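You operate a simulated robot arm through the tools that you are given. There is no shell and no other tool. Be economical: measure what you need, move in short steps, check, and stop when the job is done.

You are at the controls of a simulated two-armed robot. One attempt, no reset.

TASK
Pick up the yellow ink bottle with one hand, pass it to the other hand and put it on the top of case two. Take the blue tray from the clear end of the green work bench and leave it on the small tray. Do these in any order. Set down upright: yellow ink bottle.

The check looks at the end state, three seconds after you hand in, the way a careful person would. Anything else that was tipped, shoved, dropped, spilled or broken makes it a failure.

THE ROBOT
Two 7-joint arms with two-finger parallel grippers on one trunk, on a base that drives. Base frame: it is fixed to the floor where the robot stands at the start and does not move with it; the origin is under the middle of the robot, x ahead of it, y to its left, z up; the surface under the hand at the start is at about z = 72. Units: cm, rad, N and s.
The left shoulder is at the start at [7, 18.8, 133.3], the right one opposite. With the tool pointing down near the work surface each hand reaches from about 10 to 70 cm from the robot's upright axis, wherever it stands, measured 20 degrees to its own side. Places, roughly: blue tray (11x9x3 cm) [260, -580, 90]; small tray [-175, -350, 75]; top of case two [-320, -220, 50]. Payload 3.91 kg a hand.
The tool frame of a hand sits at the grasp point between the pads (the TCP): z along the fingers, y along the line on which they close. The tips reach 3 cm beyond it. Largest opening 11 cm; finger width 2, thickness 1; the body of the gripper, 4.8 by 11.2 cm, starts 5.5 cm behind the TCP.
Orientation is told as [roll, pitch, yaw] about the base's x, y, z axes, in that order, counted from this pose: with the fingers straight down and closing along the base's y, the tool's x points along the base's -x, its y along +y and its z along -z.

THE INTERFACE
- The arms move only by the tool apply_moves. It takes "left_plan", "right_plan" or both (then of equal length, played together; a hand with none holds still); each is a list of rows, each an object of numbers (a shift or turn left out is 0, a gripper value left out holds the last): "tx", "ty", "tz": the shift along the tool's x, y, z in cm; "ax", "ay", "az": the turn, a rotation vector about the tool's x, y, z in rad; "gripper": the opening, from 0 (shut) to 1 (fully open). In form: [{"tx": .., "ty": .., "tz": .., "ax": .., "ay": .., "az": .., "gripper": ..}, ...]. A call has 1 to 8 rows; each row is the pose to reach, as a shift and turn from the pose commanded when the call began, along the tool's axes at that moment. Rows are played at 5 a second. More than 5 cm and 0.15 rad between two rows, or a gripper value outside its range, and nothing of the call is played. Where a pose cannot be reached the arm comes as near as it can. A force on the tool above 40 N (or 10 N above the force at the start of the call, whichever is more), or a blocked arm, ends the call early, and 0.2 s more pass. Each finger travels about 7.2 cm/s and halts on what it meets, pressing with about 27 N; the grip force reading is that of the motor and also rises with nothing between the fingers. The clock runs only during rows and for 0.2 s after the last one: add rows that repeat a pose to give the fingers time. It gives the time, the measured TCP pose, the force on the tool (base axes), the opening and the grip force at its end, in the units of the frame above (readings bear some noise), with the torque about the TCP (base axes, N m) and any sound that the robot's microphone picked up.
- Cameras (640 x 400 px; columns grow to the right, rows downward): "scene" is now at [12.48, -1.33, 153.62]; the picture's right is [-0.17, -0.99, -0.00], its down [-0.77, 0.13, -0.62] and it looks along [0.62, -0.10, -0.78] (base axes); focal length 289 px, centre (320, 200). "left" rides on the left gripper at [7.2, -1.7, -10.3] in its tool frame; the picture's right is [0.23, 0.97, 0.00], its down [-0.76, 0.18, -0.62] and it looks along [-0.61, 0.14, 0.78] (tool axes); focal length 222 px, centre (320, 200). "right" rides on the right gripper at [7.2, 1.7, -10.3] in its tool frame; the picture's right is [-0.23, 0.97, 0.00], its down [-0.76, -0.18, -0.62] and it looks along [-0.61, -0.14, 0.78] (tool axes); focal length 222 px, centre (320, 200). There is no depth. A picture from a camera that has moved, and an enlarged one, comes with that camera's place and axes in the base frame and with its lens.
- capture(camera): a new picture of that camera. No time passes.
- lift_body(by): slides the trunk up (or, below 0, down) by that many cm; the arms and the scene camera ride with it, the base frame stays. It gives what a move gives, with no picture.
- steer(legs): drives the robot by 1 to 6 legs, each [ahead, turn to the left] in cm and rad, along the robot's own axes; the way and the turn of a leg run together, so that a leg with both is an arc; at most 150 cm and 3.142 rad a leg. The arms and the cameras ride along, it lands a little off, and it stops where it bumps. It gives what a move gives.
- head_to(pan, tilt): turns the head with the scene camera to pan (to the left, within 1.501 rad either way) and tilt (down, from -0.506 to 1.204), counted from straight ahead of the robot. It gives what a move gives.
- enlarge(camera, box): a new picture of the part [left, top, right, bottom] of that camera's present view, enlarged. No time passes.
- close_job(): hands the job in; it is judged then, once.

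Go step by step. Nothing tells you exact positions but the pictures and the camera data: compare them with the known pose of the tool, close in by small moves and look again before you grip or let go. The budget is 165 turns and 122 pictures, counting those below and the enlarged ones. Unless the task says otherwise, let go and move clear before handing in, and close with one line.

The tools are called after ">>>" as name(argument=value, ...) on one line, values as JSON. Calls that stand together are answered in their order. apply_moves: Moves the arms, as the interface text tells. Its arguments: {"type":"object","properties":{"left_plan":{"type":"array","items":{"type":"object","properties":{"tx":{"type":"number"},"ty":{"type":"number"},"tz":{"type":"number"},"ax":{"type":"number"},"ay":{"type":"number"},"az":{"type":"number"},"gripper":{"type":"number"}}}},"right_plan":{"type":"array","items":{"type":"object","properties":{"tx":{"type":"number"},"ty":{"type":"number"},"tz":{"type":"number"},"ax":{"type":"number"},"ay":{"type":"number"},"az":{"type":"number"},"gripper":{"type":"number"}}}}},"required":[]} The other tools are called the same way: lift_body (by) slides the trunk up or down; steer (legs) drives the base; head_to (pan, tilt) turns the head that bears the scene camera; capture (camera) takes a picture; enlarge (camera, box) takes an enlarged picture of a part of a camera's view; close_job () hands the job in.

At the start:

```text
t: 0.0
left_eef_pos: [63.19, 4.27, 101.43]
left_ee_rot: [0.0, -0.001, 0.001]
left_force: [-0.5, 0.0, 0.6]
left_ft_torque: [-0.01, 0.04, 0.0]
left_opening: 11.01
left_grasp_force: 0.1
right_eef_pos: [43.47, -35.26, 101.51]
right_ee_rot: [0.0, 0.0, -0.002]
right_force: [-0.8, 0.8, -0.3]
right_ft_torque: [-0.05, -0.01, 0.0]
right_opening: 11.01
right_grasp_force: 0.2
trunk travel left (down, up): [-84.3, 9.7]
robot x, y, heading: [0.4, 0.12, 0.002]
head pan, tilt: [-0.166, 0.895]
```

scene: 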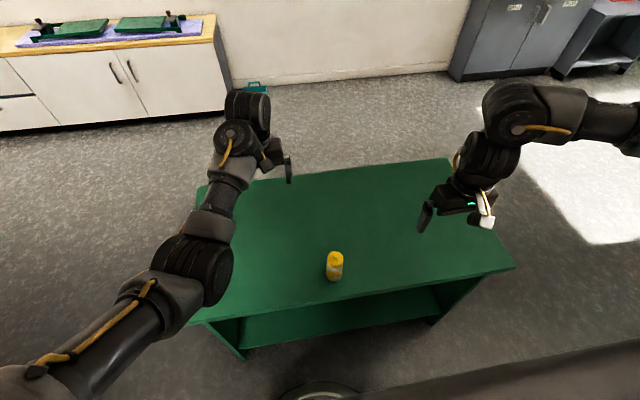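
right: 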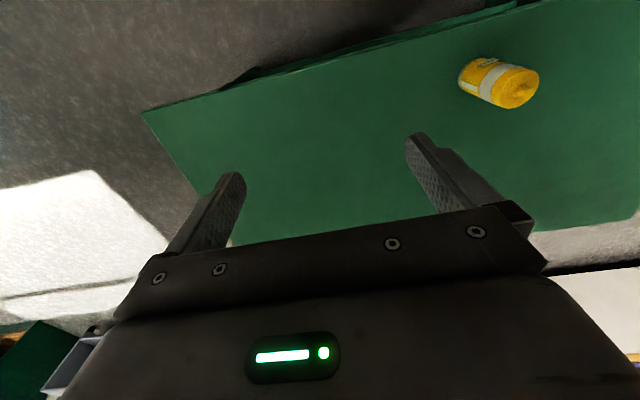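
left: 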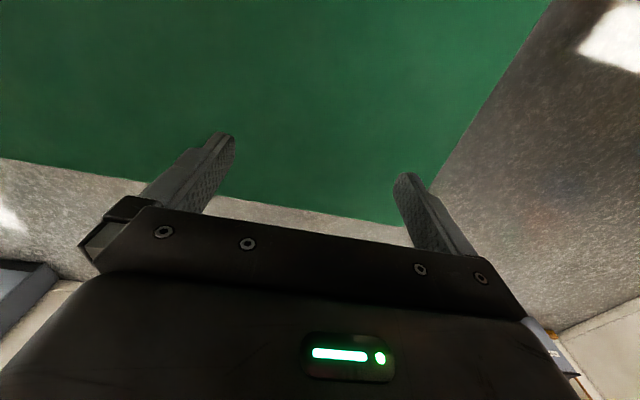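

The yellow bottle stands on the near green table at about [47, -11, 72]. I'll take a closer look at it and also look around the room.

>>> enlarge(camera="scene", box=[280, 220, 400, 295])

>>> enlarge(camera="right", box=[420, 30, 580, 130])

>>> head_to(pan=-1.1, tilt=0.25)

>>> capture(camera="scene")

```text
5.33 times, centred on (340, 258) of scene
camera zoom: at [12.48, -1.33, 153.62], right [-0.17, -0.99, 0.0], down [-0.77, 0.13, -0.62], along [0.62, -0.1, -0.78], focal length 1541 px, centre (213, -107)
```

zoom: 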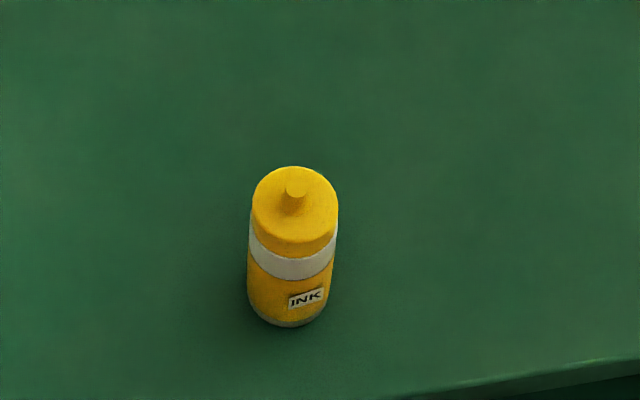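

```text
4.00 times, centred on (500, 80) of right
camera zoom: at [36.14, -33.51, 111.99], right [0.23, 0.97, 0.0], down [0.76, -0.18, 0.62], along [0.61, -0.14, -0.78], focal length 888 px, centre (-400, 680)
```

zoom: 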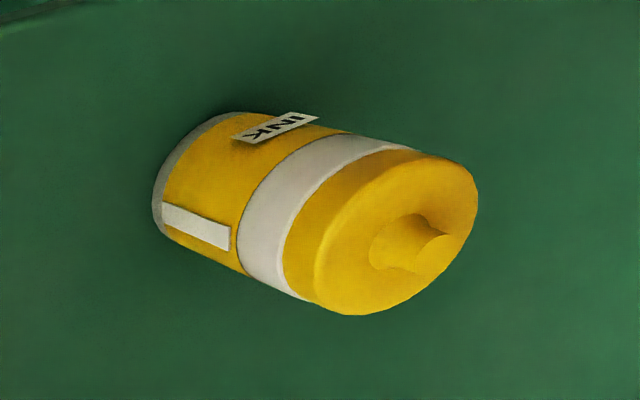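

```text
t: 1.2
left_eef_pos: [63.14, 4.32, 101.49]
left_ee_rot: [-0.001, 0.0, 0.0]
left_force: [-0.5, -1.1, -0.4]
left_ft_torque: [0.04, 0.01, 0.0]
left_opening: 11.01
left_grasp_force: 0.1
right_eef_pos: [43.51, -35.22, 101.65]
right_ee_rot: [0.0, 0.0, 0.0]
right_force: [-0.3, 0.5, -0.2]
right_ft_torque: [0.04, -0.01, 0.01]
right_opening: 10.99
right_grasp_force: 0.3
trunk travel left (down, up): [-84.3, 9.7]
robot x, y, heading: [-0.09, -0.27, 0.002]
head pan, tilt: [-1.1, 0.25]
```

```text
116 pictures are left
camera scene: at [9.26, -8.39, 159.28], right [-0.89, -0.45, 0.0], down [-0.11, 0.22, -0.97], along [0.44, -0.86, -0.25], focal length 289 px, centre (320, 200)
```

scene: 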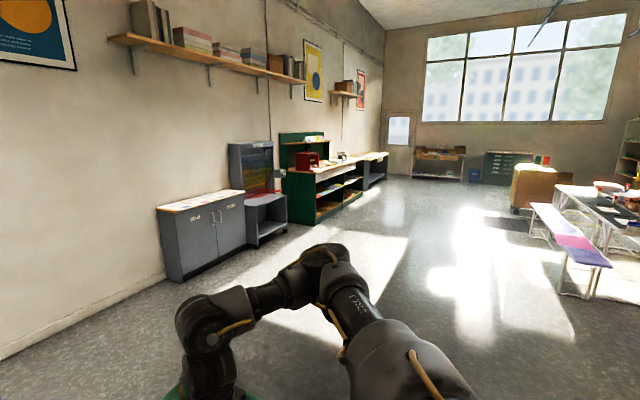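

The green bench is down the right-hand wall. Next I look further round towards the other places.

>>> enlarge(camera="scene", box=[240, 110, 400, 210])

>>> head_to(pan=-1.5, tilt=0.35)

>>> capture(camera="scene")

```text
4.00 times, centred on (320, 160) of scene
camera zoom: at [9.26, -8.39, 159.28], right [-0.89, -0.45, 0.0], down [-0.11, 0.22, -0.97], along [0.44, -0.86, -0.25], focal length 1156 px, centre (320, 360)
```

zoom: 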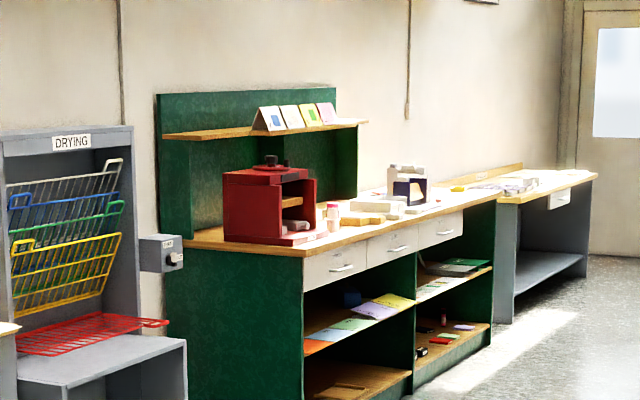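

```text
t: 2.1
left_eef_pos: [63.17, 4.27, 101.51]
left_ee_rot: [0.0, 0.0, -0.002]
left_force: [-0.2, -0.3, 0.2]
left_ft_torque: [0.0, 0.0, -0.01]
left_opening: 11.0
left_grasp_force: 0.1
right_eef_pos: [43.51, -35.25, 101.63]
right_ee_rot: [0.0, 0.0, -0.001]
right_force: [0.5, -0.1, -0.2]
right_ft_torque: [0.0, -0.01, -0.01]
right_opening: 10.98
right_grasp_force: 0.1
trunk travel left (down, up): [-84.3, 9.7]
robot x, y, heading: [0.42, -0.11, -0.007]
head pan, tilt: [-1.499, 0.351]
```

```text
114 pictures are left
camera scene: at [5.69, -9.35, 158.35], right [-1.0, -0.07, 0.0], down [-0.03, 0.34, -0.94], along [0.07, -0.94, -0.34], focal length 289 px, centre (320, 200)
```

scene: 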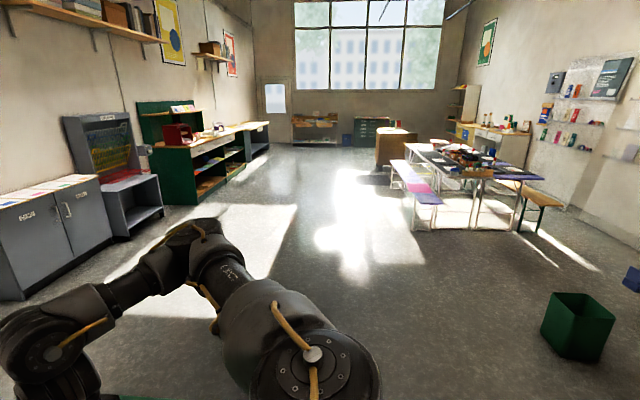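

The bottle is about 10 cm high and 4.7 cm wide. I'll bring the right hand over it, turned so that the fingers close along x, which leaves the left side open for the left hand.

>>> apply_moves(right_plan=[{"ty": 3, "tx": -0.6, "az": -0.14}, {"ty": 6, "tx": -1.2, "az": -0.28}, {"ty": 9, "tx": -1.8, "az": -0.42}, {"ty": 12, "tx": -2.4, "az": -0.56}, {"ty": 15, "tx": -3, "az": -0.7}, {"ty": 18, "tx": -3.6, "az": -0.84}, {"ty": 21, "tx": -4.2, "az": -0.98}, {"ty": 23.9, "tx": -4.8, "az": -1.12}])

>>> apply_moves(right_plan=[{"az": -0.14}, {"az": -0.28}, {"az": -0.42}, {"az": -0.451}, {"az": -0.451}], left_plan=[{"az": -0.14, "ty": 3}, {"az": -0.28, "ty": 6}, {"az": -0.42, "ty": 9}, {"az": -0.56, "ty": 12}, {"az": -0.7, "ty": 15}])

>>> capture(camera="right")

>>> head_to(pan=-0.166, tilt=0.895)

>>> capture(camera="scene")

```text
t: 3.9
left_eef_pos: [63.07, 4.51, 101.39]
left_ee_rot: [-0.002, 0.0, 0.0]
left_force: [-0.3, 0.3, -0.3]
left_ft_torque: [-0.03, 0.01, 0.0]
left_opening: 11.0
left_grasp_force: 0.0
right_eef_pos: [48.36, -11.32, 101.52]
right_ee_rot: [0.0, 0.002, 1.121]
right_force: [0.2, 0.0, 0.1]
right_ft_torque: [-0.01, 0.0, -0.02]
right_opening: 11.0
right_grasp_force: 0.0
trunk travel left (down, up): [-84.3, 9.7]
robot x, y, heading: [0.12, -0.0, -0.002]
head pan, tilt: [-1.499, 0.351]
```

```text
t: 5.1
left_eef_pos: [61.49, 18.07, 96.61]
left_ee_rot: [-0.001, -0.001, 0.666]
left_force: [0.3, 0.4, 0.5]
left_ft_torque: [-0.03, 0.0, -0.01]
left_opening: 11.0
left_grasp_force: 0.0
left hand out of reach, approached as far as the arm can: row 1, 2, 3, 4, 5
right_eef_pos: [48.37, -11.36, 101.53]
right_ee_rot: [0.001, 0.0, 1.572]
right_force: [0.6, 0.0, 0.2]
right_ft_torque: [0.0, -0.02, -0.01]
right_opening: 10.99
right_grasp_force: 0.1
trunk travel left (down, up): [-84.3, 9.7]
robot x, y, heading: [-0.25, 0.04, -0.001]
head pan, tilt: [-1.499, 0.351]
```

```text
113 pictures are left
camera right: at [46.5, -18.55, 111.94], right [-0.97, 0.23, 0.0], down [0.18, 0.76, 0.62], along [0.14, 0.61, -0.78], focal length 222 px, centre (320, 200)
```

right: 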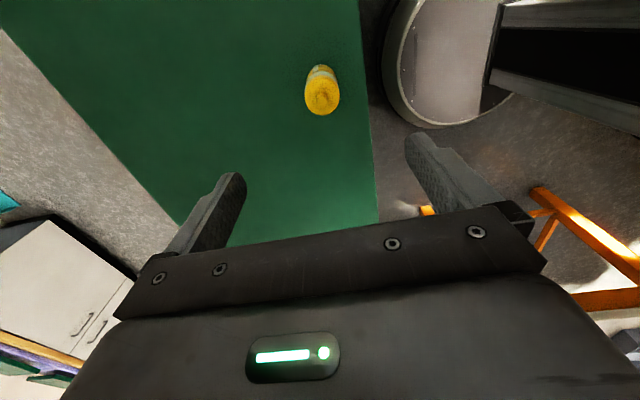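

```text
t: 6.6
left_eef_pos: [61.54, 18.02, 96.7]
left_ee_rot: [0.002, 0.0, 0.665]
left_force: [0.5, 0.9, 0.0]
left_ft_torque: [-0.01, -0.03, 0.02]
left_opening: 11.01
left_grasp_force: 0.1
right_eef_pos: [48.37, -11.27, 101.54]
right_ee_rot: [0.001, 0.0, 1.572]
right_force: [-0.4, -0.1, 0.6]
right_ft_torque: [0.0, 0.02, -0.03]
right_opening: 11.02
right_grasp_force: 0.1
trunk travel left (down, up): [-84.3, 9.7]
robot x, y, heading: [0.17, -0.12, 0.0]
head pan, tilt: [-0.166, 0.895]
```

```text
112 pictures are left
camera scene: at [12.49, -1.29, 153.63], right [-0.17, -0.99, 0.0], down [-0.77, 0.13, -0.63], along [0.62, -0.1, -0.78], focal length 289 px, centre (320, 200)
```

scene: 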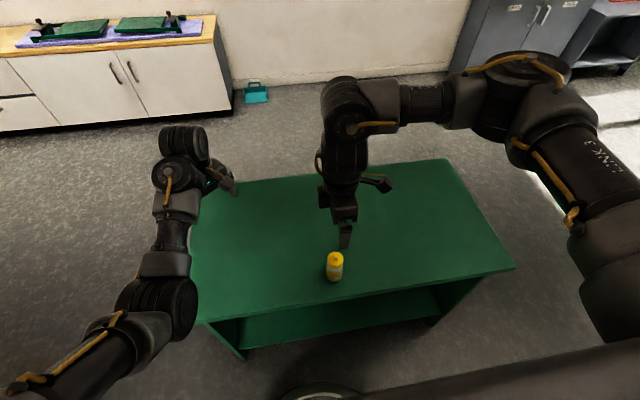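

The bottle top projects to about [48, -11]. I lower the right hand with the gripper open and then check.

>>> apply_moves(right_plan=[{"tz": 4, "ty": 0.3, "tx": -0.2}, {"tz": 8, "ty": 0.3, "tx": -0.2}, {"tz": 11, "ty": 0.3, "tx": -0.2}, {"tz": 14, "ty": 0.3, "tx": -0.2}])

>>> capture(camera="right")

>>> enlarge(camera="scene", box=[280, 200, 400, 275])

```text
t: 7.6
left_eef_pos: [61.47, 18.02, 96.71]
left_ee_rot: [0.0, 0.0, 0.663]
left_force: [0.1, -0.4, 0.0]
left_ft_torque: [-0.02, -0.01, 0.04]
left_opening: 11.0
left_grasp_force: 0.0
right_eef_pos: [47.94, -11.12, 87.62]
right_ee_rot: [0.002, -0.001, 1.571]
right_force: [0.1, 0.0, -0.6]
right_ft_torque: [-0.01, 0.03, 0.0]
right_opening: 11.0
right_grasp_force: 0.1
trunk travel left (down, up): [-84.3, 9.7]
robot x, y, heading: [-0.13, -0.29, -0.003]
head pan, tilt: [-0.166, 0.895]
```

```text
111 pictures are left
camera right: at [46.21, -18.33, 97.95], right [-0.97, 0.23, 0.0], down [0.18, 0.76, 0.62], along [0.14, 0.61, -0.78], focal length 222 px, centre (320, 200)
```

right: 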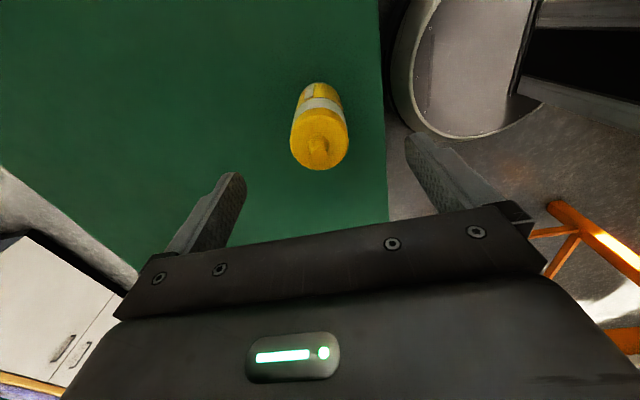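

```text
5.33 times, centred on (340, 238) of scene
camera zoom: at [12.56, -1.33, 153.63], right [-0.17, -0.99, 0.0], down [-0.77, 0.13, -0.62], along [0.62, -0.1, -0.78], focal length 1541 px, centre (213, 0)
```

zoom: 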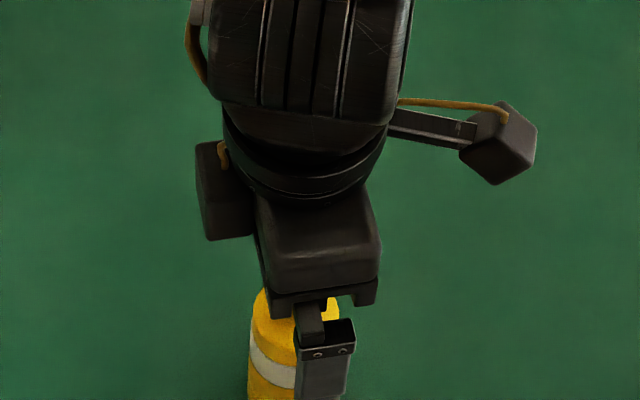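

The hand is aligned to within a few millimetres. I shift it slightly, go down the last 6 cm and close.

>>> apply_moves(right_plan=[{"tz": 3, "tx": 0.25, "gripper": 1}, {"tz": 6.0, "tx": 0.25, "gripper": 1}, {"tz": 6.0, "tx": 0.25, "gripper": 0.2}, {"tz": 6.0, "tx": 0.25, "gripper": 0.2}, {"tz": 6.0, "tx": 0.25, "gripper": 0.2}, {"tz": 6.0, "tx": 0.25, "gripper": 0.2}])

>>> capture(camera="right")

>>> enlarge(camera="scene", box=[280, 220, 400, 295])

```text
t: 9.0
left_eef_pos: [61.48, 18.1, 96.57]
left_ee_rot: [-0.002, 0.001, 0.664]
left_force: [0.0, 0.4, -0.4]
left_ft_torque: [-0.02, -0.03, -0.01]
left_opening: 11.0
left_grasp_force: 0.1
right_eef_pos: [47.99, -11.48, 81.53]
right_ee_rot: [0.0, 0.0, 1.571]
right_force: [-0.7, 0.8, -0.5]
right_ft_torque: [0.0, -0.03, 0.02]
right_opening: 4.5
right_grasp_force: 27.1
trunk travel left (down, up): [-84.3, 9.7]
robot x, y, heading: [-0.37, -0.3, -0.003]
head pan, tilt: [-0.166, 0.895]
```

```text
109 pictures are left
camera right: at [46.17, -18.67, 91.95], right [-0.97, 0.23, 0.0], down [0.18, 0.76, 0.62], along [0.14, 0.61, -0.78], focal length 222 px, centre (320, 200)
```

right: 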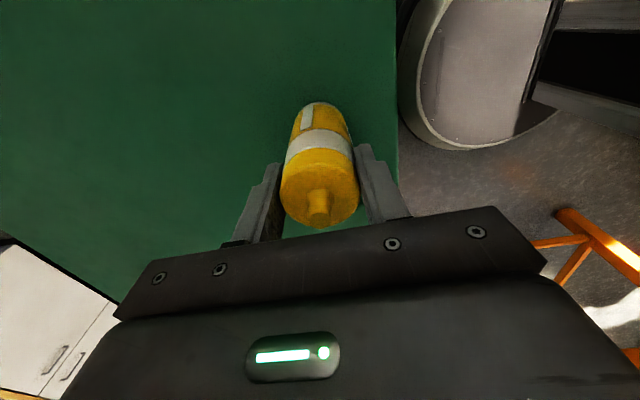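

```text
5.33 times, centred on (340, 258) of scene
camera zoom: at [12.49, -1.29, 153.63], right [-0.17, -0.99, 0.0], down [-0.77, 0.13, -0.63], along [0.62, -0.1, -0.78], focal length 1541 px, centre (213, -107)
```

zoom: 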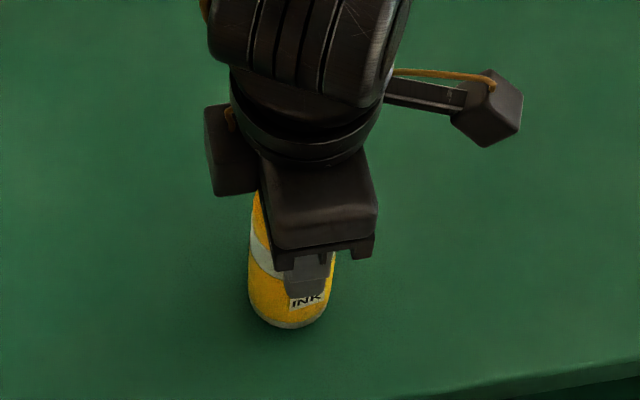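

Grip is firm, with the bottle 4.5 cm wide between the pads. I lift it while the left hand draws back and turns to yaw 90°.

>>> apply_moves(right_plan=[{"tz": -1}, {"tz": -4}, {"tz": -8}, {"tz": -12}, {"tz": -16}, {"tz": -20}, {"tz": -23}, {"tz": -23}], left_plan=[{"tx": 1.36, "ty": 1.97, "tz": -1.14, "az": -0.13}, {"tx": 2.7, "ty": 3.94, "tz": -2.3, "az": -0.26}, {"tx": 4.07, "ty": 5.9, "tz": -3.4, "az": -0.39}, {"tx": 5.4, "ty": 7.9, "tz": -4.6, "az": -0.52}, {"tx": 6.8, "ty": 9.86, "tz": -5.7, "az": -0.65}, {"tx": 8.1, "ty": 11.8, "tz": -6.9, "az": -0.78}, {"tx": 9.5, "ty": 13.8, "tz": -8, "az": -0.906}, {"tx": 9.5, "ty": 13.8, "tz": -8, "az": -0.906}])

```text
t: 10.8
left_eef_pos: [33.13, 21.33, 87.29]
left_ee_rot: [-0.016, -0.003, 1.609]
left_force: [-0.6, -1.2, -0.1]
left_ft_torque: [0.01, 0.02, -0.01]
left_opening: 11.0
left_grasp_force: 0.1
left hand out of reach, approached as far as the arm can: row 1, 2, 3, 4, 5, 6, 7, 8
right_eef_pos: [47.96, -11.59, 104.63]
right_ee_rot: [0.0, -0.002, 1.57]
right_force: [-0.2, -1.4, -1.0]
right_ft_torque: [0.01, -0.02, 0.01]
right_opening: 4.5
right_grasp_force: 26.8
trunk travel left (down, up): [-84.3, 9.7]
robot x, y, heading: [0.31, 0.16, 0.004]
head pan, tilt: [-0.166, 0.895]
```

The left hand ended somewhere other than asked, so I look at how it stands.

>>> head_to(pan=0.2, tilt=0.8)

>>> capture(camera="scene")

```text
t: 11.6
left_eef_pos: [33.3, 21.6, 87.19]
left_ee_rot: [-0.015, 0.003, 1.607]
left_force: [0.1, 0.0, 0.3]
left_ft_torque: [0.01, 0.01, -0.01]
left_opening: 11.0
left_grasp_force: 0.2
right_eef_pos: [48.14, -11.26, 104.54]
right_ee_rot: [0.0, 0.002, 1.571]
right_force: [0.4, 0.4, -1.0]
right_ft_torque: [0.01, -0.01, 0.01]
right_opening: 4.5
right_grasp_force: 26.8
trunk travel left (down, up): [-84.3, 9.7]
robot x, y, heading: [0.3, 0.29, 0.003]
head pan, tilt: [0.201, 0.799]
```

```text
107 pictures are left
camera scene: at [12.94, 1.64, 154.37], right [0.2, -0.98, 0.0], down [-0.7, -0.14, -0.7], along [0.68, 0.14, -0.72], focal length 289 px, centre (320, 200)
```

scene: 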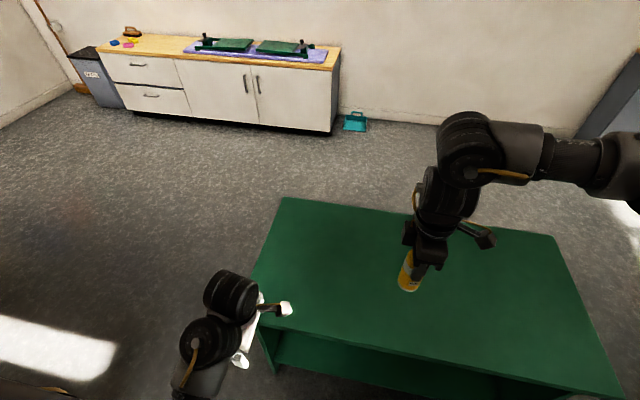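

The left hand is free of everything. I tilt its fingers toward the right while moving it inwards.

>>> apply_moves(left_plan=[{"tx": 1, "ty": -0.9, "tz": -1.6, "ay": 0.131}, {"tx": 2, "ty": -1.8, "tz": -3.2, "ay": 0.262}, {"tx": 3, "ty": -2.7, "tz": -4.8, "ay": 0.393}, {"tx": 4, "ty": -3.6, "tz": -6.4, "ay": 0.524}, {"tx": 5, "ty": -4.5, "tz": -8, "ay": 0.655}, {"tx": 6, "ty": -5.4, "tz": -9.6, "ay": 0.786}, {"tx": 7, "ty": -6.3, "tz": -11.2, "ay": 0.917}, {"tx": 8, "ty": -7, "tz": -13, "ay": 1.047}])

>>> capture(camera="scene")

>>> capture(camera="left")

```text
t: 12.5
left_eef_pos: [30.87, 26.75, 86.12]
left_ee_rot: [0.008, 0.146, 1.566]
left_force: [-0.3, 1.0, 0.4]
left_ft_torque: [0.02, 0.03, 0.03]
left_opening: 11.01
left_grasp_force: 0.1
left hand out of reach, approached as far as the arm can: row 1, 2, 3, 4
right_eef_pos: [48.08, -11.2, 104.55]
right_ee_rot: [0.001, 0.002, 1.57]
right_force: [0.5, 0.3, -1.0]
right_ft_torque: [-0.01, -0.01, 0.0]
right_opening: 4.48
right_grasp_force: 26.8
trunk travel left (down, up): [-84.3, 9.7]
robot x, y, heading: [-0.15, -0.16, -0.0]
head pan, tilt: [0.201, 0.799]
stopped in row 4 (left hand): the arm was blocked; the commanded pose is now the measured one
```

```text
106 pictures are left
camera scene: at [12.97, 1.81, 154.37], right [0.2, -0.98, 0.0], down [-0.7, -0.14, -0.7], along [0.68, 0.14, -0.72], focal length 289 px, centre (320, 200)
```

scene: 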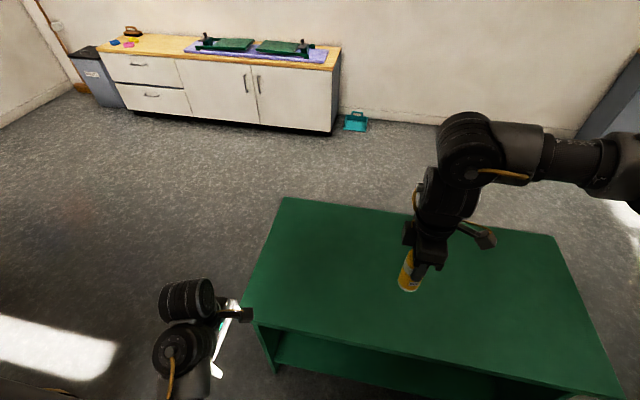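

```text
105 pictures are left
camera left: at [32.51, 21.3, 97.26], right [-0.97, -0.22, 0.04], down [-0.17, 0.85, 0.51], along [-0.14, 0.49, -0.86], focal length 222 px, centre (320, 200)
```

left: 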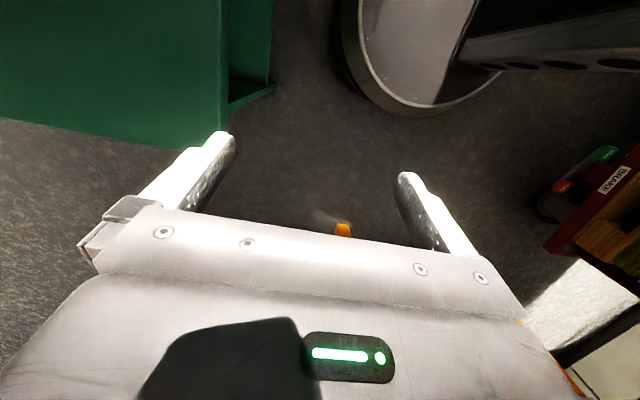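

The yaw +90° wrist posture is badly conditioned for the left arm. I'll unwind it through 0 to yaw −90°, the mirror of the right hand's posture, and approach from the left with a 45° tilt.

>>> apply_moves(left_plan=[{"tx": 0.5, "ty": -1, "tz": -1.7, "az": 0.13}, {"tx": 1, "ty": -2, "tz": -3.4, "az": 0.27}, {"tx": 2, "ty": -3, "tz": -5.1, "az": 0.41}, {"tx": 3, "ty": -4, "tz": -6.8, "az": 0.55}, {"tx": 4, "ty": -5, "tz": -8.5, "az": 0.69}, {"tx": 5, "ty": -6, "tz": -10, "az": 0.83}, {"tx": 6, "ty": -7, "tz": -12, "az": 0.97}, {"tx": 7, "ty": -9, "tz": -14, "az": 1.11}])

```text
t: 14.3
left_eef_pos: [35.04, 19.95, 87.57]
left_ee_rot: [-0.134, 0.05, 0.502]
left_force: [0.4, -0.7, -0.6]
left_ft_torque: [-0.01, 0.01, 0.0]
left_opening: 10.99
left_grasp_force: 0.0
left hand out of reach, approached as far as the arm can: row 1, 2, 3, 4, 5, 6, 7, 8
right_eef_pos: [48.15, -11.42, 104.49]
right_ee_rot: [0.002, 0.001, 1.57]
right_force: [-0.5, -0.5, -0.7]
right_ft_torque: [-0.01, 0.02, 0.0]
right_opening: 4.51
right_grasp_force: 26.9
trunk travel left (down, up): [-84.3, 9.7]
robot x, y, heading: [-0.04, -0.06, -0.004]
head pan, tilt: [0.201, 0.799]
```

>>> apply_moves(left_plan=[{"tx": -1, "ty": -1.3, "az": 0.14}, {"tx": -2, "ty": -2.6, "az": 0.28}, {"tx": -3, "ty": -3.9, "az": 0.42}, {"tx": -4, "ty": -5.2, "az": 0.56}, {"tx": -5, "ty": -6.5, "az": 0.7}, {"tx": -6, "ty": -7.8, "az": 0.84}, {"tx": -7, "ty": -9, "az": 0.98}, {"tx": -8, "ty": -10.2, "az": 1.12}])

>>> capture(camera="scene")

```text
t: 14.9
left_eef_pos: [37.44, 18.9, 87.72]
left_ee_rot: [-0.142, 0.022, 0.309]
left_force: [9.3, -19.5, -9.7]
left_ft_torque: [2.5, 0.46, 1.61]
left_opening: 10.99
left_grasp_force: 0.1
right_eef_pos: [48.11, -11.43, 104.44]
right_ee_rot: [0.002, 0.001, 1.572]
right_force: [-0.8, 0.0, -0.9]
right_ft_torque: [-0.03, -0.01, 0.0]
right_opening: 4.48
right_grasp_force: 26.9
trunk travel left (down, up): [-84.3, 9.7]
robot x, y, heading: [0.01, -0.07, -0.001]
head pan, tilt: [0.201, 0.799]
stopped in row 2 (left hand): the force on the tool passed its limit at 130 N (the readings are from after the stop); the commanded pose is now the measured one
```

```text
104 pictures are left
camera scene: at [13.06, 1.52, 154.36], right [0.2, -0.98, 0.0], down [-0.7, -0.14, -0.7], along [0.68, 0.14, -0.72], focal length 289 px, centre (320, 200)
```

scene: 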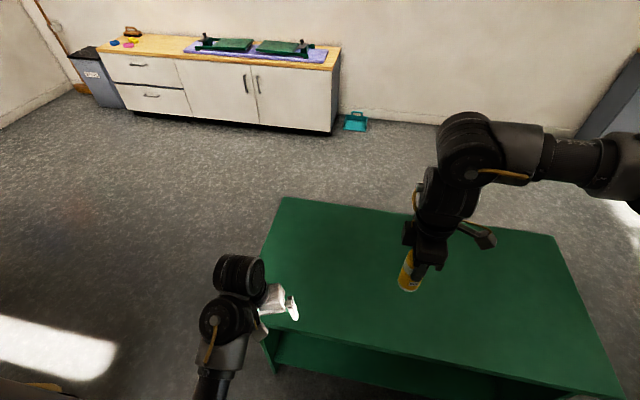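

The left hand touched something. I'll look closely before moving.

>>> capture(camera="left")

>>> enlarge(camera="scene", box=[180, 230, 340, 330])

```text
103 pictures are left
camera left: at [30.74, 16.75, 98.2], right [-0.51, 0.85, -0.13], down [0.66, 0.49, 0.57], along [0.55, 0.21, -0.81], focal length 222 px, centre (320, 200)
```

left: 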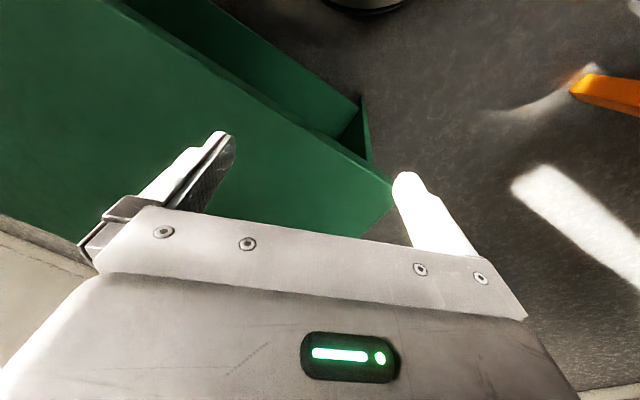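

```text
4.00 times, centred on (260, 280) of scene
camera zoom: at [13.06, 1.52, 154.36], right [0.2, -0.98, 0.0], down [-0.7, -0.14, -0.7], along [0.68, 0.14, -0.72], focal length 1156 px, centre (560, -120)
```

zoom: 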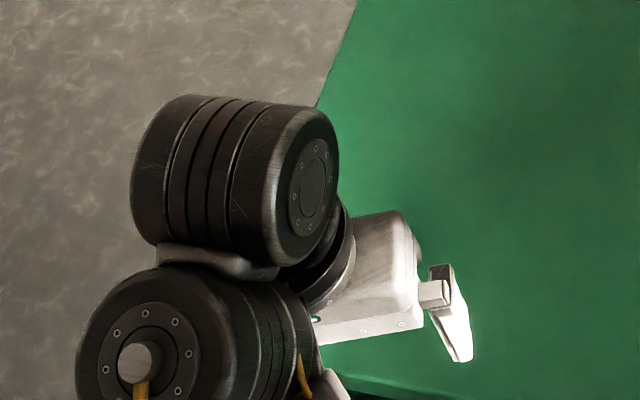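

Probably the elbow or forearm caught something near the table. I'll check the space behind and to the left, since I want to back the robot away from the table.

>>> head_to(pan=1.5, tilt=0.6)

>>> capture(camera="scene")

>>> head_to(pan=-1.5, tilt=0.6)

>>> capture(camera="scene")

```text
t: 16.4
left_eef_pos: [37.36, 19.02, 87.69]
left_ee_rot: [-0.142, 0.02, 0.307]
left_force: [12.5, -38.0, -20.2]
left_ft_torque: [5.11, 0.05, 3.25]
left_opening: 10.99
left_grasp_force: 0.0
right_eef_pos: [47.98, -11.31, 104.48]
right_ee_rot: [0.0, -0.001, 1.57]
right_force: [-0.1, 0.1, -0.7]
right_ft_torque: [0.03, 0.01, 0.04]
right_opening: 4.5
right_grasp_force: 26.9
trunk travel left (down, up): [-84.3, 9.7]
robot x, y, heading: [0.28, 0.01, -0.006]
head pan, tilt: [1.499, 0.6]
```

```text
101 pictures are left
camera scene: at [5.65, 8.77, 156.07], right [1.0, -0.07, 0.0], down [-0.04, -0.56, -0.83], along [0.06, 0.82, -0.57], focal length 289 px, centre (320, 200)
```

scene: 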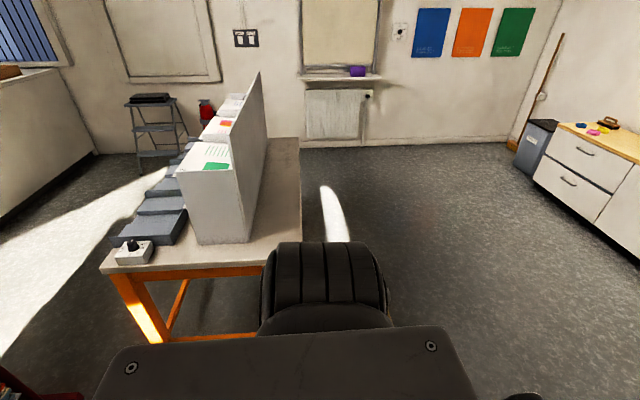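

```text
t: 19.0
left_eef_pos: [37.26, 19.05, 87.61]
left_ee_rot: [-0.142, 0.019, 0.308]
left_force: [11.9, -38.3, -17.8]
left_ft_torque: [5.14, 0.12, 3.24]
left_opening: 11.02
left_grasp_force: 0.0
right_eef_pos: [47.98, -11.32, 104.51]
right_ee_rot: [0.0, 0.002, 1.57]
right_force: [-0.6, -0.1, -0.8]
right_ft_torque: [0.0, 0.0, -0.01]
right_opening: 4.51
right_grasp_force: 26.7
trunk travel left (down, up): [-84.3, 9.7]
robot x, y, heading: [0.04, -0.21, -0.001]
head pan, tilt: [-1.499, 0.6]
```

```text
100 pictures are left
camera scene: at [5.64, -8.86, 156.07], right [-1.0, -0.07, 0.0], down [-0.04, 0.56, -0.83], along [0.06, -0.82, -0.56], focal length 289 px, centre (320, 200)
```

scene: 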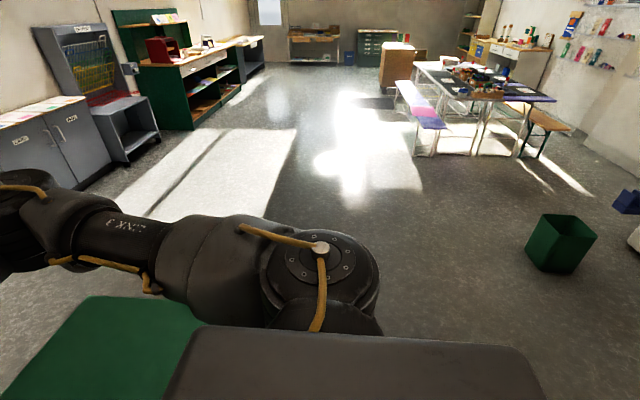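

The force and torque point to the left camera box pressing on its own arm because the elbow is folded too far. I push the hand forward and inward to unfold it.

>>> apply_moves(left_plan=[{"tx": -1, "ty": -0.7}, {"tx": -3, "ty": -2}, {"tx": -6, "ty": -4}, {"tx": -10, "ty": -7}, {"tx": -14, "ty": -9}, {"tx": -14, "ty": -9}])

>>> head_to(pan=0.2, tilt=0.8)

>>> capture(camera="scene")

```text
t: 20.4
left_eef_pos: [53.2, 14.78, 88.75]
left_ee_rot: [-0.142, 0.021, 0.305]
left_force: [0.0, -0.7, -0.2]
left_ft_torque: [0.0, -0.02, -0.02]
left_opening: 11.01
left_grasp_force: 0.2
right_eef_pos: [48.01, -11.26, 104.63]
right_ee_rot: [0.0, 0.0, 1.57]
right_force: [-0.2, -0.1, -1.3]
right_ft_torque: [0.0, 0.01, 0.01]
right_opening: 4.5
right_grasp_force: 26.9
trunk travel left (down, up): [-84.3, 9.7]
robot x, y, heading: [-0.16, 0.06, 0.005]
head pan, tilt: [-1.499, 0.6]
```

```text
t: 22.1
left_eef_pos: [53.31, 14.75, 88.59]
left_ee_rot: [-0.144, 0.022, 0.307]
left_force: [-0.2, 0.4, 0.0]
left_ft_torque: [-0.01, 0.03, -0.02]
left_opening: 10.99
left_grasp_force: 0.2
right_eef_pos: [48.14, -11.31, 104.62]
right_ee_rot: [-0.001, 0.002, 1.57]
right_force: [0.4, 1.1, -0.4]
right_ft_torque: [0.03, 0.03, -0.01]
right_opening: 4.51
right_grasp_force: 27.2
trunk travel left (down, up): [-84.3, 9.7]
robot x, y, heading: [-0.08, 0.09, 0.001]
head pan, tilt: [0.201, 0.799]
```

```text
99 pictures are left
camera scene: at [12.91, 1.56, 154.38], right [0.2, -0.98, 0.0], down [-0.7, -0.14, -0.7], along [0.68, 0.14, -0.72], focal length 289 px, centre (320, 200)
```

scene: 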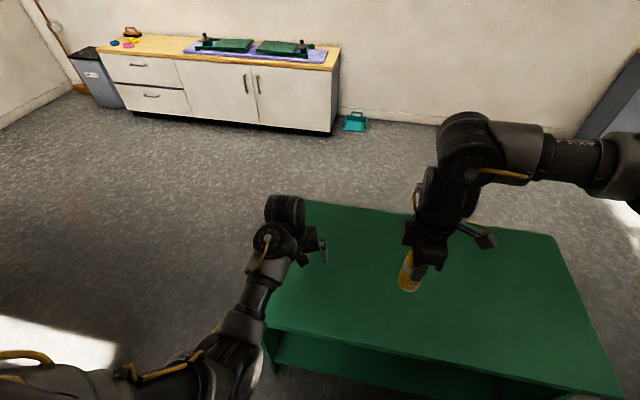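

The left hand is free. I turn it the other way to yaw −90°.

>>> apply_moves(left_plan=[{"az": 0.14, "tz": -1}, {"az": 0.28, "tz": -2}, {"az": 0.42, "tz": -3}, {"az": 0.56, "tz": -4}, {"az": 0.7, "tz": -5}, {"az": 0.84, "tz": -6}, {"az": 0.98, "tz": -7}, {"az": 1.12, "tz": -8}])

>>> apply_moves(left_plan=[{"az": 0.14}, {"az": 0.28}, {"az": 0.42}, {"az": 0.56}, {"az": 0.7}, {"az": 0.76}])

```text
t: 22.6
left_eef_pos: [53.35, 14.84, 89.95]
left_ee_rot: [-0.147, -0.006, 0.159]
left_force: [10.1, -20.2, -17.5]
left_ft_torque: [2.35, -0.28, 1.65]
left_opening: 10.99
left_grasp_force: 0.1
right_eef_pos: [48.0, -11.4, 104.49]
right_ee_rot: [-0.001, 0.0, 1.571]
right_force: [-0.2, -0.7, -1.9]
right_ft_torque: [-0.02, 0.0, 0.03]
right_opening: 4.5
right_grasp_force: 27.0
trunk travel left (down, up): [-84.3, 9.7]
robot x, y, heading: [0.28, -0.07, 0.003]
head pan, tilt: [0.201, 0.799]
stopped in row 2 (left hand): the force on the tool passed its limit at 123 N (the readings are from after the stop); the commanded pose is now the measured one
```

```text
t: 22.9
left_eef_pos: [53.42, 14.84, 89.87]
left_ee_rot: [-0.151, -0.011, 0.159]
left_force: [5.8, -9.6, -12.1]
left_ft_torque: [1.23, -0.32, 0.84]
left_opening: 11.0
left_grasp_force: 0.1
right_eef_pos: [48.07, -11.29, 104.54]
right_ee_rot: [-0.001, 0.0, 1.57]
right_force: [0.0, -0.2, -1.0]
right_ft_torque: [0.0, 0.01, 0.01]
right_opening: 4.5
right_grasp_force: 27.4
trunk travel left (down, up): [-84.3, 9.7]
robot x, y, heading: [0.04, -0.16, -0.003]
head pan, tilt: [0.201, 0.799]
stopped in row 1 (left hand): the force on the tool passed its limit at 87 N (the readings are from after the stop); the commanded pose is now the measured one
```

>>> enlarge(camera="scene", box=[180, 170, 372, 290])

```text
3.33 times, centred on (276, 230) of scene
camera zoom: at [12.92, 1.57, 154.38], right [0.2, -0.98, 0.0], down [-0.7, -0.14, -0.7], along [0.68, 0.14, -0.72], focal length 963 px, centre (467, 100)
```

zoom: 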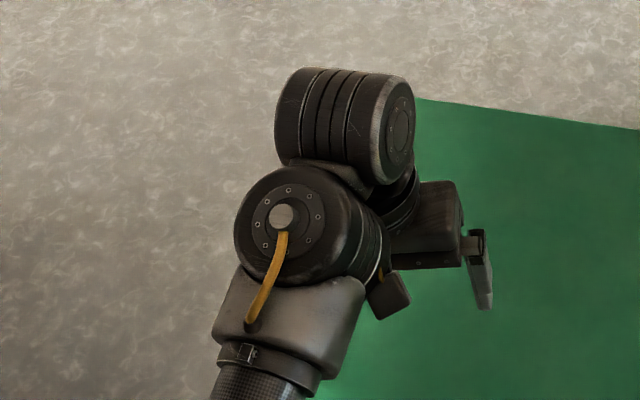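

The left camera box is jammed against its own wrist because the arm is folded. I turn back slightly and stretch the hand out to its starting pose.

>>> apply_moves(left_plan=[{"az": -0.1}, {"az": -0.2, "ax": -0.03, "tx": -1, "ty": -1.4, "tz": -1.3}, {"az": -0.2, "ax": -0.06, "tx": -2.6, "ty": -3.6, "tz": -3.5}, {"az": -0.2, "ax": -0.1, "tx": -4.4, "ty": -6, "tz": -5.8}, {"az": -0.2, "ax": -0.14, "tx": -6.3, "ty": -8.6, "tz": -8.3}, {"az": -0.2, "ax": -0.147, "tx": -8.3, "ty": -11.4, "tz": -11}, {"az": -0.2, "ax": -0.147, "tx": -8.3, "ty": -11.4, "tz": -11}])

>>> enlarge(camera="scene", box=[160, 100, 480, 300])

```text
t: 24.5
left_eef_pos: [63.43, 7.49, 101.54]
left_ee_rot: [-0.001, 0.006, 0.357]
left_force: [-0.3, -0.4, 0.0]
left_ft_torque: [0.0, 0.0, 0.03]
left_opening: 11.01
left_grasp_force: 0.0
left hand out of reach, approached as far as the arm can: row 4, 5, 6, 7
right_eef_pos: [47.97, -11.31, 104.6]
right_ee_rot: [0.0, 0.002, 1.571]
right_force: [-0.8, 0.2, -0.9]
right_ft_torque: [0.0, -0.02, 0.03]
right_opening: 4.52
right_grasp_force: 26.9
trunk travel left (down, up): [-84.3, 9.7]
robot x, y, heading: [0.01, 0.18, -0.002]
head pan, tilt: [0.201, 0.799]
```

```text
2.00 times, centred on (320, 200) of scene
camera zoom: at [12.88, 1.67, 154.38], right [0.2, -0.98, 0.0], down [-0.7, -0.14, -0.7], along [0.68, 0.14, -0.72], focal length 578 px, centre (320, 200)
```

zoom: 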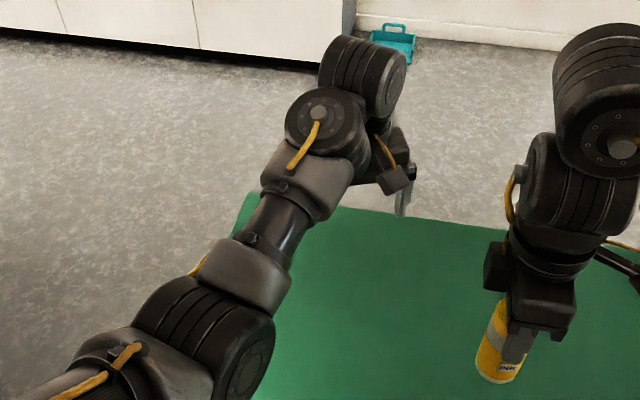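

The left arm works elbow-low while the right works elbow-high. I try moving the left hand out to the mirror image of the right hand's starting pose, to see whether its posture becomes healthier.

>>> apply_moves(left_plan=[{"tx": 0.7, "ty": 4, "tz": 1, "az": 0.05}, {"tx": 1.5, "ty": 8, "tz": 2, "az": 0.1}, {"tx": 2.3, "ty": 12, "tz": 3, "az": 0.15}, {"tx": 3.1, "ty": 16, "tz": 4, "az": 0.2}, {"tx": 3.9, "ty": 20.5, "tz": 5, "az": 0.25}, {"tx": 4.7, "ty": 25, "tz": 6, "az": 0.3}, {"tx": 5.5, "ty": 29.3, "tz": 6.5, "az": 0.357}, {"tx": 5.5, "ty": 29.3, "tz": 6.5, "az": 0.357}])

>>> head_to(pan=0.5, tilt=0.8)

>>> capture(camera="scene")

```text
t: 25.6
left_eef_pos: [56.76, 16.52, 93.11]
left_ee_rot: [-0.005, 0.003, 0.173]
left_force: [5.4, -15.7, -11.1]
left_ft_torque: [2.37, -0.37, 1.44]
left_opening: 11.0
left_grasp_force: 0.0
left hand out of reach, approached as far as the arm can: row 1, 2, 3, 4, 5
right_eef_pos: [48.04, -11.31, 104.55]
right_ee_rot: [0.0, 0.003, 1.571]
right_force: [-0.4, 0.2, -1.1]
right_ft_torque: [0.01, -0.02, -0.04]
right_opening: 4.52
right_grasp_force: 26.5
trunk travel left (down, up): [-84.3, 9.7]
robot x, y, heading: [-0.22, 0.32, 0.001]
head pan, tilt: [0.201, 0.799]
stopped in row 5 (left hand): the force on the tool passed its limit at 83 N (the readings are from after the stop); the commanded pose is now the measured one
```

```text
t: 26.4
left_eef_pos: [56.69, 16.53, 93.05]
left_ee_rot: [-0.001, 0.006, 0.172]
left_force: [6.3, -29.2, -17.7]
left_ft_torque: [4.09, -0.62, 2.5]
left_opening: 10.99
left_grasp_force: 0.0
right_eef_pos: [48.02, -11.36, 104.48]
right_ee_rot: [0.0, 0.0, 1.571]
right_force: [-0.5, 0.5, 0.2]
right_ft_torque: [0.0, 0.01, 0.0]
right_opening: 4.5
right_grasp_force: 26.7
trunk travel left (down, up): [-84.3, 9.7]
robot x, y, heading: [-0.02, 0.02, 0.002]
head pan, tilt: [0.499, 0.799]
```

```text
96 pictures are left
camera scene: at [12.11, 3.77, 154.38], right [0.48, -0.88, 0.0], down [-0.63, -0.34, -0.7], along [0.61, 0.33, -0.72], focal length 289 px, centre (320, 200)
```

scene: 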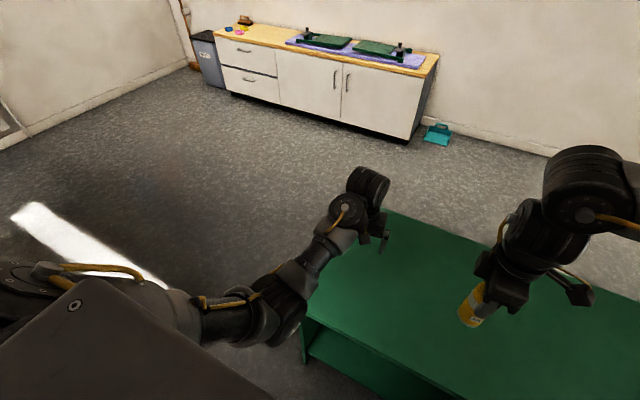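

The left wrist can only work at positive yaw. I'll relieve the contact, back the robot away from the table for free space, and then try the tilted left grasp with the camera on top, lower and further forward.

>>> apply_moves(left_plan=[{"az": -0.14}, {"az": -0.28, "tz": -1}, {"az": -0.42, "tz": -1}, {"az": -0.56, "tz": -1}, {"az": -0.7, "tz": -1}])

>>> steer(legs=[[-40, 0]])

```text
t: 27.6
left_eef_pos: [56.13, 17.15, 92.62]
left_ee_rot: [0.002, 0.005, 0.872]
left_force: [0.0, 0.5, -0.8]
left_ft_torque: [0.03, 0.0, -0.02]
left_opening: 11.0
left_grasp_force: 0.0
left hand out of reach, approached as far as the arm can: row 2, 3, 4, 5
right_eef_pos: [47.93, -11.38, 104.58]
right_ee_rot: [0.0, 0.0, 1.57]
right_force: [-0.3, -0.1, -0.1]
right_ft_torque: [-0.03, 0.03, 0.02]
right_opening: 4.48
right_grasp_force: 26.5
trunk travel left (down, up): [-84.3, 9.7]
robot x, y, heading: [0.14, -0.26, 0.001]
head pan, tilt: [0.499, 0.799]
```

```text
t: 30.1
left_eef_pos: [15.63, 16.9, 92.63]
left_ee_rot: [0.003, 0.006, 0.871]
left_force: [0.6, -0.6, -0.2]
left_ft_torque: [0.0, -0.03, 0.0]
left_opening: 10.99
left_grasp_force: 0.0
right_eef_pos: [7.67, -11.37, 104.53]
right_ee_rot: [0.002, 0.0, 1.57]
right_force: [-0.2, -0.1, -0.8]
right_ft_torque: [-0.02, 0.0, 0.01]
right_opening: 4.51
right_grasp_force: 26.9
trunk travel left (down, up): [-84.3, 9.7]
robot x, y, heading: [-40.68, -0.14, 0.001]
head pan, tilt: [0.499, 0.799]
```

>>> apply_moves(left_plan=[{"az": -0.12, "tz": 2}, {"az": -0.24, "tz": 4}, {"az": -0.36, "tz": 6}, {"az": -0.48, "tz": 8}, {"az": -0.6, "tz": 10}, {"az": -0.7, "tz": 10}])

>>> apply_moves(left_plan=[{"ay": 0.13}, {"ay": 0.26}, {"ay": 0.39}, {"ay": 0.52}, {"ay": 0.65}, {"ay": 0.78}, {"ay": 0.91}, {"ay": 1.04}])

>>> capture(camera="scene")

```text
t: 31.5
left_eef_pos: [15.6, 16.97, 82.52]
left_ee_rot: [0.004, 0.003, 1.572]
left_force: [-0.5, -0.8, 0.1]
left_ft_torque: [-0.01, 0.0, 0.0]
left_opening: 11.01
left_grasp_force: 0.1
right_eef_pos: [7.68, -11.4, 104.62]
right_ee_rot: [0.0, 0.0, 1.571]
right_force: [0.3, 0.4, -0.6]
right_ft_torque: [0.01, 0.01, 0.0]
right_opening: 4.51
right_grasp_force: 27.1
trunk travel left (down, up): [-84.3, 9.7]
robot x, y, heading: [-40.6, 0.08, -0.002]
head pan, tilt: [0.499, 0.799]
```

```text
t: 33.3
left_eef_pos: [15.47, 17.01, 82.64]
left_ee_rot: [0.006, 1.046, 1.574]
left_force: [0.5, -1.1, -1.3]
left_ft_torque: [-0.03, -0.03, 0.04]
left_opening: 10.96
left_grasp_force: 0.1
right_eef_pos: [7.64, -11.2, 104.52]
right_ee_rot: [0.002, 0.002, 1.571]
right_force: [-0.2, 0.4, -0.2]
right_ft_torque: [0.0, -0.01, 0.0]
right_opening: 4.49
right_grasp_force: 26.9
trunk travel left (down, up): [-84.3, 9.7]
robot x, y, heading: [-40.65, -0.07, 0.004]
head pan, tilt: [0.499, 0.799]
```

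```text
95 pictures are left
camera scene: at [-28.26, 3.96, 154.37], right [0.48, -0.88, 0.0], down [-0.63, -0.34, -0.7], along [0.61, 0.33, -0.72], focal length 289 px, centre (320, 200)
```

scene: 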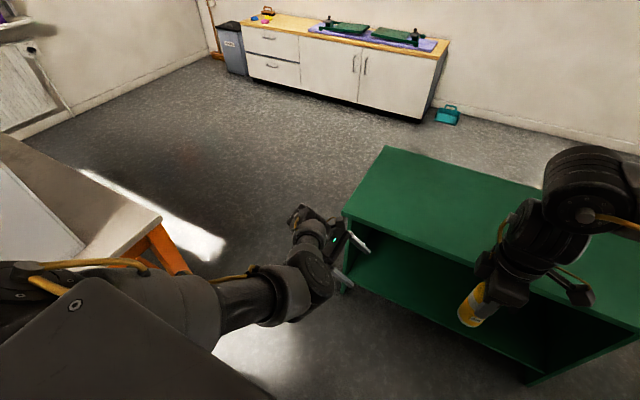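

The left hand now holds the tilted pose exactly, fingers 30° below horizontal with the camera on top. I bring the right hand with the bottle lower and toward it, and line the left hand up in front of the bottle's lower half.

>>> apply_moves(right_plan=[{"tx": -2, "tz": 3}, {"tx": -4, "tz": 6}, {"tx": -6, "tz": 9}, {"tx": -8, "tz": 12}, {"tx": -10, "tz": 14}, {"tx": -10, "tz": 14}], left_plan=[{"ty": 2}, {"ty": 4}, {"ty": 6}, {"ty": 7.8}, {"ty": 7.8, "tx": 2.3, "tz": 1.5}, {"ty": 7.8, "tx": 4.6, "tz": 3.1}])

>>> head_to(pan=0.0, tilt=0.9)

>>> capture(camera="scene")

>>> capture(camera="left")

```text
t: 34.9
left_eef_pos: [9.81, 23.72, 82.37]
left_ee_rot: [-0.051, 0.95, 1.594]
left_force: [-1.3, -0.6, -0.2]
left_ft_torque: [-0.01, -0.01, 0.02]
left_opening: 10.99
left_grasp_force: 0.1
left hand out of reach, approached as far as the arm can: row 4, 5, 6
right_eef_pos: [7.62, -1.32, 90.56]
right_ee_rot: [0.001, 0.0, 1.569]
right_force: [0.0, 0.3, -0.7]
right_ft_torque: [0.01, 0.01, -0.01]
right_opening: 4.49
right_grasp_force: 26.9
trunk travel left (down, up): [-84.3, 9.7]
robot x, y, heading: [-40.39, -0.22, -0.002]
head pan, tilt: [0.499, 0.799]
stopped in row 6 (left hand): the arm was blocked; the commanded pose is now the measured one
```

```text
t: 35.8
left_eef_pos: [9.69, 23.54, 82.51]
left_ee_rot: [-0.049, 0.948, 1.596]
left_force: [0.1, 0.2, -0.2]
left_ft_torque: [0.04, -0.01, -0.02]
left_opening: 11.0
left_grasp_force: 0.1
right_eef_pos: [7.68, -1.36, 90.53]
right_ee_rot: [-0.001, 0.0, 1.572]
right_force: [-0.3, 0.1, -1.0]
right_ft_torque: [0.01, -0.02, 0.0]
right_opening: 4.49
right_grasp_force: 26.7
trunk travel left (down, up): [-84.3, 9.7]
robot x, y, heading: [-40.29, 0.26, -0.002]
head pan, tilt: [0.0, 0.901]
```

```text
94 pictures are left
camera scene: at [-27.86, -0.04, 153.59], right [0.0, -1.0, 0.0], down [-0.78, 0.0, -0.62], along [0.62, 0.0, -0.78], focal length 289 px, centre (320, 200)
```

scene: 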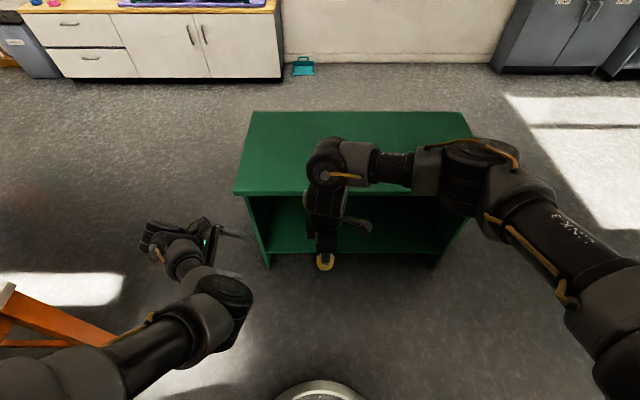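

```text
93 pictures are left
camera left: at [10.79, 27.98, 94.25], right [-0.97, -0.19, 0.16], down [-0.23, 0.94, -0.26], along [-0.1, -0.29, -0.95], focal length 222 px, centre (320, 200)
```

left: 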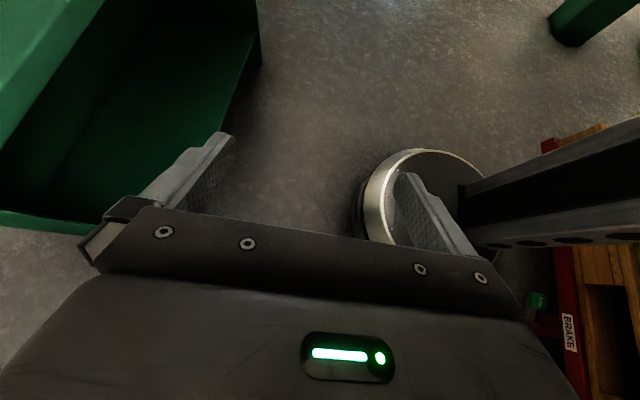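

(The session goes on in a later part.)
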